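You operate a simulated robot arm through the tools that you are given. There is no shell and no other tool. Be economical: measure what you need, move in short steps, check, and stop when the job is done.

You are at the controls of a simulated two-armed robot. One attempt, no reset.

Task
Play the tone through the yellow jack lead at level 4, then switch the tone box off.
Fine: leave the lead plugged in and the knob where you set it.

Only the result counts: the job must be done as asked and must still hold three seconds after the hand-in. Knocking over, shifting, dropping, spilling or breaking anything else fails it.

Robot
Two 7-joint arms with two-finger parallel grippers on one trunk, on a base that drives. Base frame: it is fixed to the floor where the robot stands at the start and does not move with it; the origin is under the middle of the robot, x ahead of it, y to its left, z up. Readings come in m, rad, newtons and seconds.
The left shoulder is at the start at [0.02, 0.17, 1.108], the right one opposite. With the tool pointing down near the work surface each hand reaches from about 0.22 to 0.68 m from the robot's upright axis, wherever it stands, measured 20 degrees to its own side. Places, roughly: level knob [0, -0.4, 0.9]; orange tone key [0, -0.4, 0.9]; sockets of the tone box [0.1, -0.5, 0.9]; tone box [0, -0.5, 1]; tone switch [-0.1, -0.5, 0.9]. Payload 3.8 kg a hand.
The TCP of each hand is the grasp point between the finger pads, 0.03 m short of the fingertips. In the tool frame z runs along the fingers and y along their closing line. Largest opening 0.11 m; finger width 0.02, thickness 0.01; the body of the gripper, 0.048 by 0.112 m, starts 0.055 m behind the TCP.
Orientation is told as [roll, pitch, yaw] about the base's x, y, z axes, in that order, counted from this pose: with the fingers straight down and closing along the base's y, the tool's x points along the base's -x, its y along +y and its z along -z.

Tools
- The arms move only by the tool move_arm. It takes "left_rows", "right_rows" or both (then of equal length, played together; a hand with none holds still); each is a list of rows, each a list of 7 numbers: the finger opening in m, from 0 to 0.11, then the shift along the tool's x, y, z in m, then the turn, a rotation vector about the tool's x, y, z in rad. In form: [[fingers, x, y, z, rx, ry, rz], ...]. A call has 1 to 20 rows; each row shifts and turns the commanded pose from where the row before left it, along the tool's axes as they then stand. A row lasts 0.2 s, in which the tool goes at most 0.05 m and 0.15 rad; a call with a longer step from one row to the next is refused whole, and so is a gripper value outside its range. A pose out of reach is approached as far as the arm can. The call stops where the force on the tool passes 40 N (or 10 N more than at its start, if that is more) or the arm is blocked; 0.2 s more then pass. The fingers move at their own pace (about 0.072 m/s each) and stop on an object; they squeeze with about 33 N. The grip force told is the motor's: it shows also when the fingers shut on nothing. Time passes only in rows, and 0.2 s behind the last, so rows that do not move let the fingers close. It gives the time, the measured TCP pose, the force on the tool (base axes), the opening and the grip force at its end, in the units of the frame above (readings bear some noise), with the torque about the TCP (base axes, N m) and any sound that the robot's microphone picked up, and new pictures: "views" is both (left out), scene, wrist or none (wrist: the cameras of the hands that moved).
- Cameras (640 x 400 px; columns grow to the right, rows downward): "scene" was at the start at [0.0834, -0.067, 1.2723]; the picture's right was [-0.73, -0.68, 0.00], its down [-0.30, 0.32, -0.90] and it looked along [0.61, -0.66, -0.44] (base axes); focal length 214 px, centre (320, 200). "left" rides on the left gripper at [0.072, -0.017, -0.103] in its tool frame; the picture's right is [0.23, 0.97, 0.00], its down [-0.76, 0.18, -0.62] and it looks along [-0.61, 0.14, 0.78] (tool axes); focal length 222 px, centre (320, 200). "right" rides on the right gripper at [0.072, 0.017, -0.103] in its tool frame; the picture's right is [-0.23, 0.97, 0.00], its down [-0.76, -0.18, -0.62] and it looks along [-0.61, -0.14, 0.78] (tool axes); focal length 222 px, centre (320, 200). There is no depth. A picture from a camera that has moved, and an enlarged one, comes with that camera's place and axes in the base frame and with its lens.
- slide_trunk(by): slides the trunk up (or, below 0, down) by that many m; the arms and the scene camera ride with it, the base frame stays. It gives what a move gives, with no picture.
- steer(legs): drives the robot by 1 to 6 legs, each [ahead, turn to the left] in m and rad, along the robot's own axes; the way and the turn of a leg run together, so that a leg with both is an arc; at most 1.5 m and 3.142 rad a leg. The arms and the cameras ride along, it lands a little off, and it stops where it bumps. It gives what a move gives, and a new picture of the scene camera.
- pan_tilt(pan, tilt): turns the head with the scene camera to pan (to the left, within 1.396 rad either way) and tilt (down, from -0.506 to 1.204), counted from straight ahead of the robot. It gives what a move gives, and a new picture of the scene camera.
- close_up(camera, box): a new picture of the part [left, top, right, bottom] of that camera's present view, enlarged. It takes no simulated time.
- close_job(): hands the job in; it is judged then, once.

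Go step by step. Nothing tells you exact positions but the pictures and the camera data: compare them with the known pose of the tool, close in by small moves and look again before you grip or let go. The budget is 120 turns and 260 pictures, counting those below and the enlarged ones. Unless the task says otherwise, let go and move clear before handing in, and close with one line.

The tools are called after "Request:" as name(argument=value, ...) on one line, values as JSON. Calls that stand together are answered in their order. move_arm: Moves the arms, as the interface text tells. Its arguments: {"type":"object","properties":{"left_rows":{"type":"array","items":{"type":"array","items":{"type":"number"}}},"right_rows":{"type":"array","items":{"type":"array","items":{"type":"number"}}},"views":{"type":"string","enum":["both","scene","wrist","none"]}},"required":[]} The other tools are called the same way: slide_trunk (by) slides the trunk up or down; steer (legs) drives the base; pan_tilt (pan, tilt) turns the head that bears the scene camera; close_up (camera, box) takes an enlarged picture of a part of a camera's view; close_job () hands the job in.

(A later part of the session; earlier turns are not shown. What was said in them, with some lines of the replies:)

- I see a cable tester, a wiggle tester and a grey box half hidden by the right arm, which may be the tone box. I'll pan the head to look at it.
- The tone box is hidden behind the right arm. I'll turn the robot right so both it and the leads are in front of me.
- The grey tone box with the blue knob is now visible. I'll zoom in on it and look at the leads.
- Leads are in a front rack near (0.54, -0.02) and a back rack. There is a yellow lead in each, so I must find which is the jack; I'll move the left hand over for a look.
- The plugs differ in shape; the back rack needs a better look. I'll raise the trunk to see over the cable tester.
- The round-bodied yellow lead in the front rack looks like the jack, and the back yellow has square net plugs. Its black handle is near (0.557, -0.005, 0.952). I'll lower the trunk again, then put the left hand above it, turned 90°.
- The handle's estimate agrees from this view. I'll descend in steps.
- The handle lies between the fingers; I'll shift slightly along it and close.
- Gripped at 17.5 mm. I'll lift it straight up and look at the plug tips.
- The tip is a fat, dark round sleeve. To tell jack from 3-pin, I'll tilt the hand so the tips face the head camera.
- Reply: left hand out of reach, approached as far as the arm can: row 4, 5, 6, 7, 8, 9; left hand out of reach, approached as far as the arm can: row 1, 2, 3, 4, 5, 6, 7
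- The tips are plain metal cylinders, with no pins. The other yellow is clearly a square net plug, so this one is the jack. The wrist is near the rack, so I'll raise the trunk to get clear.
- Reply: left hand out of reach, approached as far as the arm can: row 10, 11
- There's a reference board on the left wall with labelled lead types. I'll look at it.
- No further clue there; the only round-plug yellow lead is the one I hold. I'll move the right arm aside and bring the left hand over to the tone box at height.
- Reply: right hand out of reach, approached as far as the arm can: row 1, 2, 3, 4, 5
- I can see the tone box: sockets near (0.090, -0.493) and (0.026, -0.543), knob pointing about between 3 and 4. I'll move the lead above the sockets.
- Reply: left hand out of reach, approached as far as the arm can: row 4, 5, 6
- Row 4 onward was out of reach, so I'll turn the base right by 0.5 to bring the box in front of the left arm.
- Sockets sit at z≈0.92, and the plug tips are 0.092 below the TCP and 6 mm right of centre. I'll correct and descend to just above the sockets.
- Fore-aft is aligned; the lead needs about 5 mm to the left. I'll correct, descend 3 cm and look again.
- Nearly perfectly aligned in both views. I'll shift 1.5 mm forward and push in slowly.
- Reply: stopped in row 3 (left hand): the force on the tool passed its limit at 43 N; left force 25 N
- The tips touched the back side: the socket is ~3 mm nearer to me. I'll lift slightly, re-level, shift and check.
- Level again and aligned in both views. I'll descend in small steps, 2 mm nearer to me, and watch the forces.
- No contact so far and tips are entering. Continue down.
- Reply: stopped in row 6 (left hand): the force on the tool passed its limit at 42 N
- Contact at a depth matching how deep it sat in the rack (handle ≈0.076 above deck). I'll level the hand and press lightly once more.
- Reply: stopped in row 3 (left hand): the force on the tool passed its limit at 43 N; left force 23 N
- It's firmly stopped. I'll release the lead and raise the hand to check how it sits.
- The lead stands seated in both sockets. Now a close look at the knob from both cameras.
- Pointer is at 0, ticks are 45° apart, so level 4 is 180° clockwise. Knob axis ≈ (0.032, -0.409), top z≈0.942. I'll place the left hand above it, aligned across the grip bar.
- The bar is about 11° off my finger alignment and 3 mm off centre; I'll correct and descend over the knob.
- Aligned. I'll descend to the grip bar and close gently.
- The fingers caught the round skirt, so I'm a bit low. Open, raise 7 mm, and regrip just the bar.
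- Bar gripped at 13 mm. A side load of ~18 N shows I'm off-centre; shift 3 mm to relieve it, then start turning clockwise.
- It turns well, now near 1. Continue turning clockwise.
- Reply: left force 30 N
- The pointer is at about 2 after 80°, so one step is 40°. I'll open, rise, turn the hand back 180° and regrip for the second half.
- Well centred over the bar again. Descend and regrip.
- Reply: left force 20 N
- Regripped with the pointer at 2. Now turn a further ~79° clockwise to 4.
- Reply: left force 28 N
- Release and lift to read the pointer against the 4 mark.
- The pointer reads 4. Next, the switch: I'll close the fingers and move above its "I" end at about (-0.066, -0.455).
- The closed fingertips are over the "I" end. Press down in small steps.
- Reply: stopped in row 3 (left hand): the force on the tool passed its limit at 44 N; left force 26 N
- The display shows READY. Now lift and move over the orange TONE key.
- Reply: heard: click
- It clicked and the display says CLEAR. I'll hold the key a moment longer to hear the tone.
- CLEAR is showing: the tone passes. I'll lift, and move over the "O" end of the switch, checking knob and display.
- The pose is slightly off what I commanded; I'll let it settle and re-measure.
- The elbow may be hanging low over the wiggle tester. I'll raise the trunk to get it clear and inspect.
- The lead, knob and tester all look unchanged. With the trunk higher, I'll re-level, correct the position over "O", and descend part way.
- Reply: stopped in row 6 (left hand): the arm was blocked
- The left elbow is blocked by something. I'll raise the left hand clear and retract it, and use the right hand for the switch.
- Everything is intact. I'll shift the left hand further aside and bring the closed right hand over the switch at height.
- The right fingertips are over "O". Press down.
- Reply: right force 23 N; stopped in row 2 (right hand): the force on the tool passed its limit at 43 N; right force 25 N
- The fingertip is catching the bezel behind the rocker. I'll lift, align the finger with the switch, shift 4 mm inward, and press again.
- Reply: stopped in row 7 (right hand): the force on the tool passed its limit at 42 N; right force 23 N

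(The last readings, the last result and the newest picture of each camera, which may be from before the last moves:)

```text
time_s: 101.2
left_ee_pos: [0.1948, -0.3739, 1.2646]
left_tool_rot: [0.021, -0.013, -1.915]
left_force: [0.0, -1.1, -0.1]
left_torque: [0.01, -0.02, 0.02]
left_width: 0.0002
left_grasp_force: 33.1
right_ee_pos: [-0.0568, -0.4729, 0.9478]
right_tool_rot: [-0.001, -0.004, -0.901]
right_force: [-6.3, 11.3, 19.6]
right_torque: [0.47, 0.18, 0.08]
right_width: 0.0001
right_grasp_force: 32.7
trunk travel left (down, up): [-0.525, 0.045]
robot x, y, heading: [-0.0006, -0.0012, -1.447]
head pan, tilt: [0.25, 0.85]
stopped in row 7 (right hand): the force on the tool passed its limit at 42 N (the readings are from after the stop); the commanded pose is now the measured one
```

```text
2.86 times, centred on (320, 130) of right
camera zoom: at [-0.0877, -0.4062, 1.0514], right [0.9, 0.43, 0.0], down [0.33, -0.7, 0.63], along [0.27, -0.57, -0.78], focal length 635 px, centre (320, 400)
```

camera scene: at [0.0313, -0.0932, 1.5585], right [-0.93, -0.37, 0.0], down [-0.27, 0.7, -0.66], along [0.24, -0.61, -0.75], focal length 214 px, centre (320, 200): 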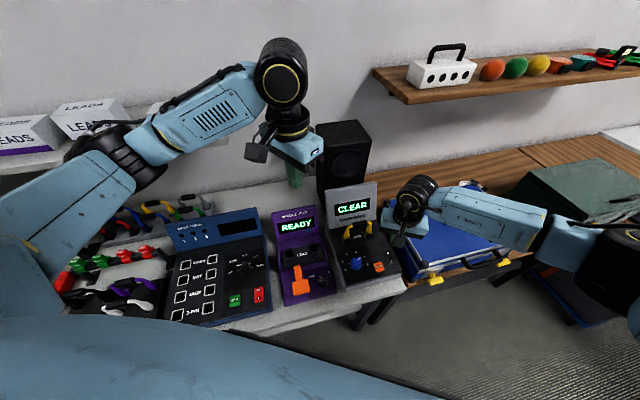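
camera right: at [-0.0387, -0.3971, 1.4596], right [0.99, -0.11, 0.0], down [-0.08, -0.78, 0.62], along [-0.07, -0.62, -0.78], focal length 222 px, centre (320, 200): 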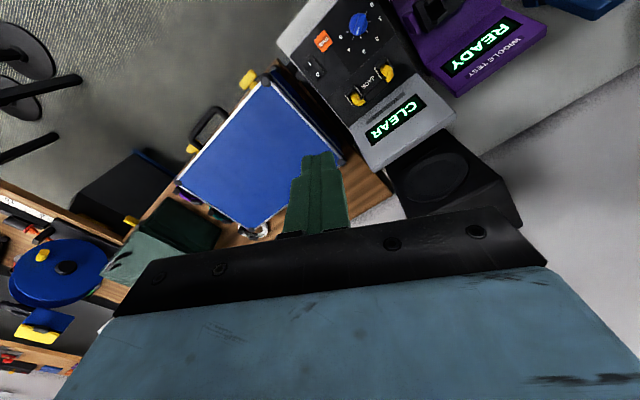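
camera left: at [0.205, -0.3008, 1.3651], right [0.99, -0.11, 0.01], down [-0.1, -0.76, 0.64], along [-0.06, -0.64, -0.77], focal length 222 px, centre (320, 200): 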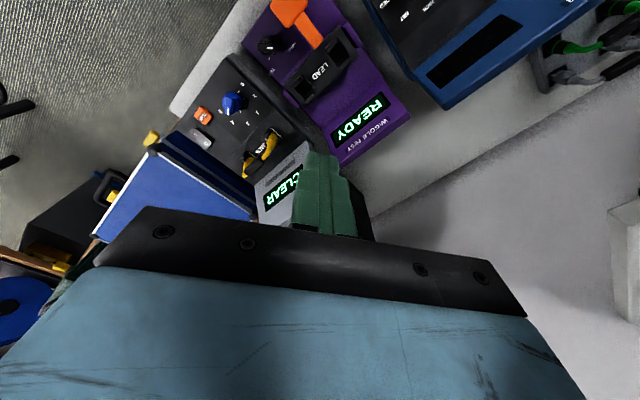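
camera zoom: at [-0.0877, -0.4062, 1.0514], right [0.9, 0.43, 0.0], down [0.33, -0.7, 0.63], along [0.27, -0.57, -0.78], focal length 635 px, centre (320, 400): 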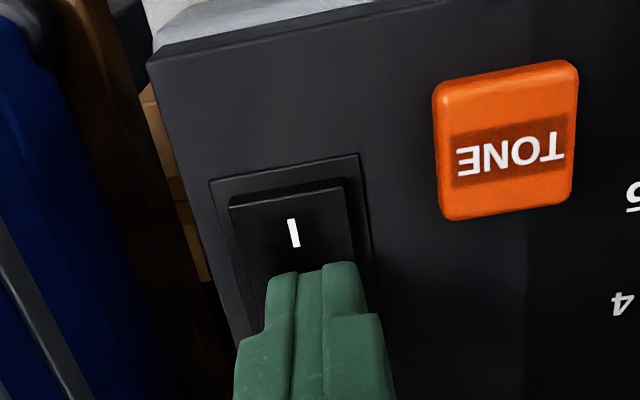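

The "I" side now looks raised; let me lift the hand and check the display.

Request:
move_arm(right_rows=[[0.0, 0, 0, -0.02, 0, 0, 0], [0.0, 0, 0, -0.03, 0, 0, 0], [0.0, 0, 0, -0.03, 0, 0, 0]], views="none")

Request:
close_up(camera="scene", box=[310, 180, 430, 290])

Request:
close_up(camera="right", box=[230, 60, 390, 200])

```text
time_s: 102.0
left_ee_pos: [0.1968, -0.3766, 1.2635]
left_tool_rot: [0.019, -0.017, -1.916]
left_force: [-0.3, 0.2, 0.2]
left_torque: [-0.01, 0.0, -0.01]
left_width: 0.0
left_grasp_force: 32.4
right_ee_pos: [-0.0558, -0.4737, 1.026]
right_tool_rot: [0.0, -0.004, -0.9]
right_force: [-0.8, -0.3, 0.7]
right_torque: [-0.03, 0.01, 0.01]
right_width: 0.0
right_grasp_force: 32.7
trunk travel left (down, up): [-0.525, 0.045]
robot x, y, heading: [0.0027, -0.002, -1.446]
head pan, tilt: [0.25, 0.85]
```

```text
3.64 times, centred on (370, 235) of scene
camera zoom: at [0.031, -0.0932, 1.5584], right [-0.93, -0.36, 0.0], down [-0.27, 0.7, -0.66], along [0.24, -0.61, -0.75], focal length 780 px, centre (138, 73)
```

zoom: 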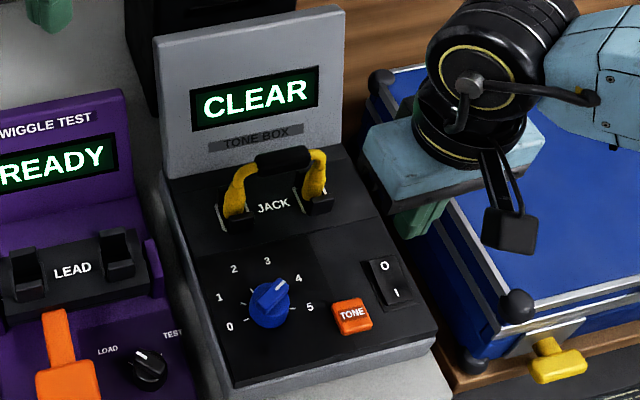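

```text
2.86 times, centred on (310, 130) of right
camera zoom: at [-0.0871, -0.4074, 1.1288], right [0.9, 0.43, 0.0], down [0.33, -0.7, 0.63], along [0.27, -0.57, -0.78], focal length 635 px, centre (349, 400)
```

zoom: 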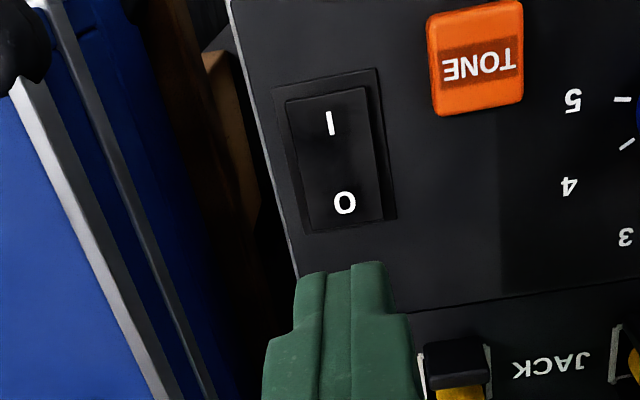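

The flat fingertip covers the pivot, so it can't push the "O" end fully down. I'll tilt the hand 0.3 rad so its outer edge is lowest and press the far end of "O".

Request:
move_arm(right_rows=[[0.0, -0.007, -0.001, 0, 0, 0, 0], [0.0, 0, 0, 0, 0, 0.15, 0], [0.0, 0, 0, 0, 0, 0.15, 0], [0.0, -0.0059, 0, 0.0191, 0, 0, 0], [0.0, -0.0059, 0, 0.0191, 0, 0, 0], [0.0, -0.0025, 0, 0.008, 0, 0, 0]], views="none")

Request:
close_up(camera="right", box=[230, 60, 390, 200])

Request:
close_up(camera="scene", box=[310, 180, 430, 290])

```text
time_s: 103.5
left_ee_pos: [0.1971, -0.3753, 1.2634]
left_tool_rot: [0.019, -0.015, -1.913]
left_force: [0.1, 0.6, 0.6]
left_torque: [0.02, -0.02, -0.01]
left_width: 0.0
left_grasp_force: 33.1
right_ee_pos: [-0.0543, -0.4803, 0.9781]
right_tool_rot: [-0.004, 0.296, -0.9]
right_force: [0.0, 0.5, -0.5]
right_torque: [0.0, -0.01, 0.04]
right_width: 0.0002
right_grasp_force: 32.7
trunk travel left (down, up): [-0.525, 0.045]
robot x, y, heading: [0.0011, 0.0003, -1.441]
head pan, tilt: [0.25, 0.85]
```

```text
2.86 times, centred on (310, 130) of right
camera zoom: at [-0.0634, -0.4393, 1.0982], right [0.9, 0.44, -0.07], down [0.43, -0.82, 0.37], along [0.11, -0.37, -0.92], focal length 635 px, centre (349, 400)
```

zoom: 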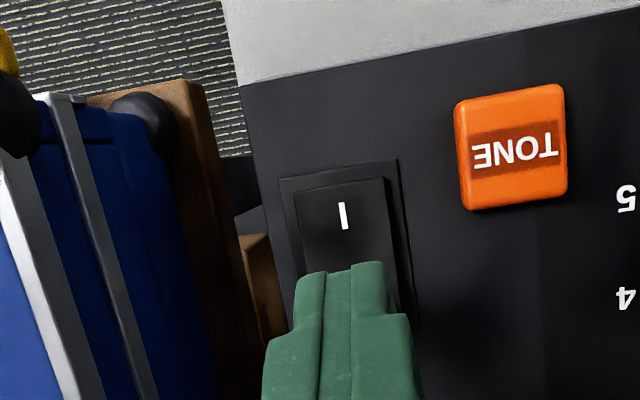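

```text
3.64 times, centred on (370, 235) of scene
camera zoom: at [0.0308, -0.0928, 1.5585], right [-0.93, -0.36, 0.0], down [-0.27, 0.7, -0.66], along [0.24, -0.61, -0.75], focal length 780 px, centre (138, 73)
```

zoom: 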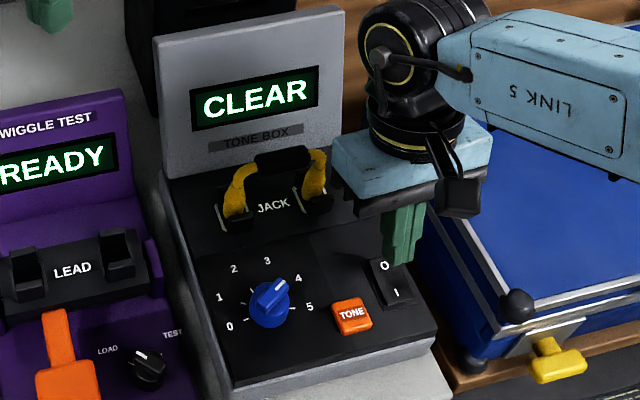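

Request:
move_arm(right_rows=[[0.0, -0.0015, 0, 0.0048, 0, 0, 0], [0.0, -0.0015, 0, 0.0048, 0, 0, 0], [0.0, -0.0009, 0, 0.0029, 0, 0, 0], [0.0, -0.0009, 0, 0.0029, 0, 0, 0], [0.0, -0.0009, 0, 0.0029, 0, 0, 0], [0.0, -0.0009, 0, 0.0029, 0, 0, 0], [0.0, -0.0009, 0, 0.0029, 0, 0, 0], [0.0, -0.0009, 0, 0.0029, 0, 0, 0], [0.0, -0.0009, 0, 0.0029, 0, 0, 0]], views="none")

Request:
close_up(camera="scene", box=[310, 180, 430, 290])

Request:
close_up(camera="right", box=[230, 60, 390, 200])

```text
time_s: 105.5
left_ee_pos: [0.1971, -0.3748, 1.2644]
left_tool_rot: [0.02, -0.017, -1.915]
left_force: [-0.1, -0.8, 0.0]
left_torque: [0.0, -0.02, -0.01]
left_width: 0.0
left_grasp_force: 33.0
right_ee_pos: [-0.053, -0.4819, 0.9491]
right_tool_rot: [-0.006, 0.294, -0.902]
right_force: [0.0, 0.0, 12.8]
right_torque: [-0.02, 0.0, 0.12]
right_width: 0.0001
right_grasp_force: 32.9
trunk travel left (down, up): [-0.525, 0.045]
robot x, y, heading: [0.0029, -0.0022, -1.443]
head pan, tilt: [0.25, 0.85]
```

```text
3.64 times, centred on (370, 235) of scene
camera zoom: at [0.0309, -0.0915, 1.5588], right [-0.93, -0.36, 0.0], down [-0.27, 0.7, -0.66], along [0.24, -0.62, -0.75], focal length 780 px, centre (138, 73)
```

zoom: 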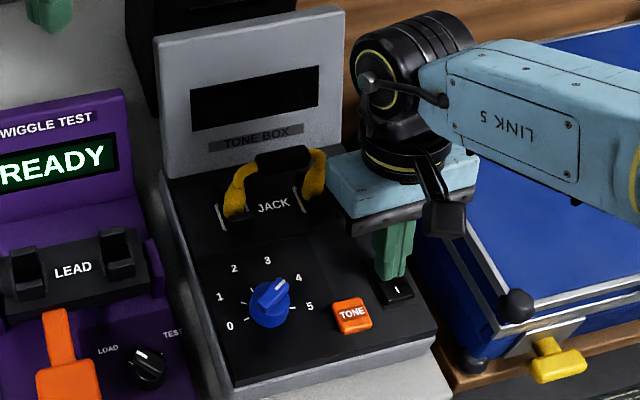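

```text
2.86 times, centred on (310, 130) of right
camera zoom: at [-0.0631, -0.4401, 1.0681], right [0.9, 0.43, -0.07], down [0.43, -0.82, 0.38], along [0.11, -0.37, -0.92], focal length 635 px, centre (349, 400)
```

zoom: 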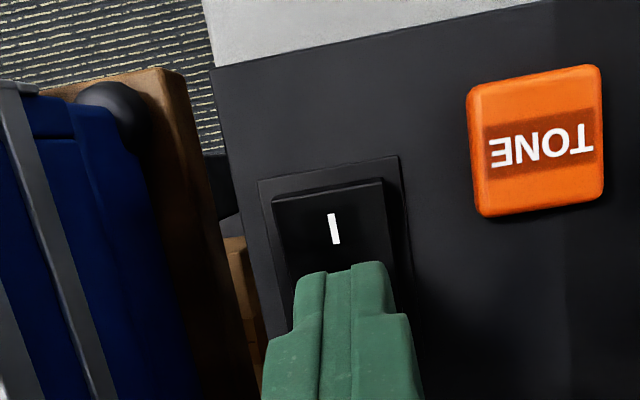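

The display has gone dark: the box is off. I'll lift the right hand straight up and clear, then verify.

Request:
move_arm(right_rows=[[0.0, 0.006, 0, -0.0191, 0, 0, 0], [0.0, 0.009, 0, -0.029, 0, 0, 0], [0.0, 0.012, 0, -0.038, 0, 0, 0], [0.0, 0.012, 0, -0.038, 0, 0, 0], [0.0, 0.012, 0, -0.038, 0, 0, 0], [0.0, 0.012, 0, -0.038, 0, 0, 0], [0.0, 0, -0.04, 0, 0, 0, 0], [0.0, 0, -0.04, 0, 0, 0, 0], [0.0, 0, -0.04, 0, 0, 0, 0], [0.0, 0, 0, 0, 0, 0, 0]], views="scene")

Request:
close_up(camera="scene", box=[310, 180, 430, 290])

Request:
close_up(camera="scene", box=[40, 160, 360, 340])

```text
time_s: 107.7
left_ee_pos: [0.197, -0.3766, 1.2636]
left_tool_rot: [0.021, -0.015, -1.915]
left_force: [-0.7, -0.1, -0.3]
left_torque: [-0.02, 0.02, 0.02]
left_width: 0.0003
left_grasp_force: 33.4
right_ee_pos: [-0.1322, -0.5445, 1.1587]
right_tool_rot: [-0.003, 0.295, -0.902]
right_force: [-0.3, 0.7, -0.8]
right_torque: [-0.01, 0.03, 0.0]
right_width: 0.0001
right_grasp_force: 33.2
right hand out of reach, approached as far as the arm can: row 9
trunk travel left (down, up): [-0.525, 0.045]
robot x, y, heading: [0.0011, -0.0025, -1.451]
head pan, tilt: [0.25, 0.85]
camera scene: at [0.0309, -0.0927, 1.5585], right [-0.93, -0.36, 0.0], down [-0.27, 0.7, -0.66], along [0.24, -0.61, -0.75], focal length 214 px, centre (320, 200)
```

scene: 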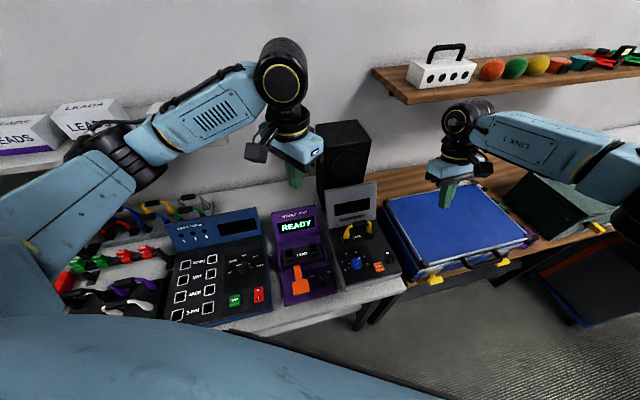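

```text
3.64 times, centred on (370, 235) of scene
camera zoom: at [0.0309, -0.0927, 1.5585], right [-0.93, -0.36, 0.0], down [-0.27, 0.7, -0.66], along [0.24, -0.61, -0.75], focal length 780 px, centre (138, 73)
```

zoom: 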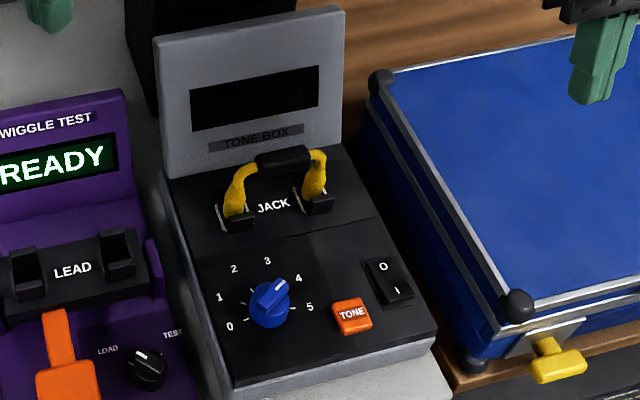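

```text
2.00 times, centred on (200, 250) of scene
camera zoom: at [0.0309, -0.0927, 1.5585], right [-0.93, -0.36, 0.0], down [-0.27, 0.7, -0.66], along [0.24, -0.61, -0.75], focal length 429 px, centre (560, 100)
```

zoom: 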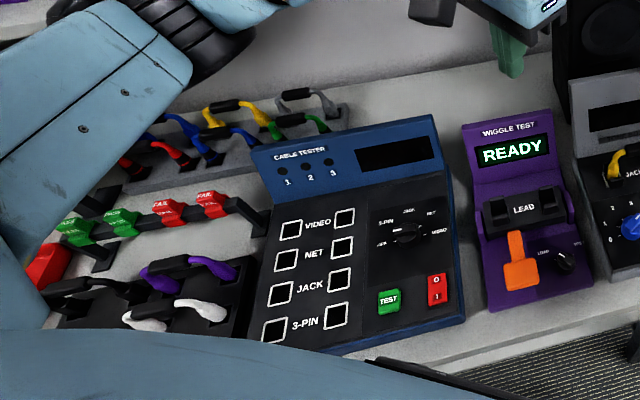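

The box is dark with the switch on O, the knob points at 4, the yellow lead is seated, and nothing else looks moved. I'm handing the job in.

Request:
close_job()

```text
The job is handed in.
```

I plugged in the yellow jack lead, set the knob to 4 and pressed the tone key. The display read CLEAR, though the microphone reported only a click. I then switched the tone box off, leaving the lead plugged in and the knob at 4.
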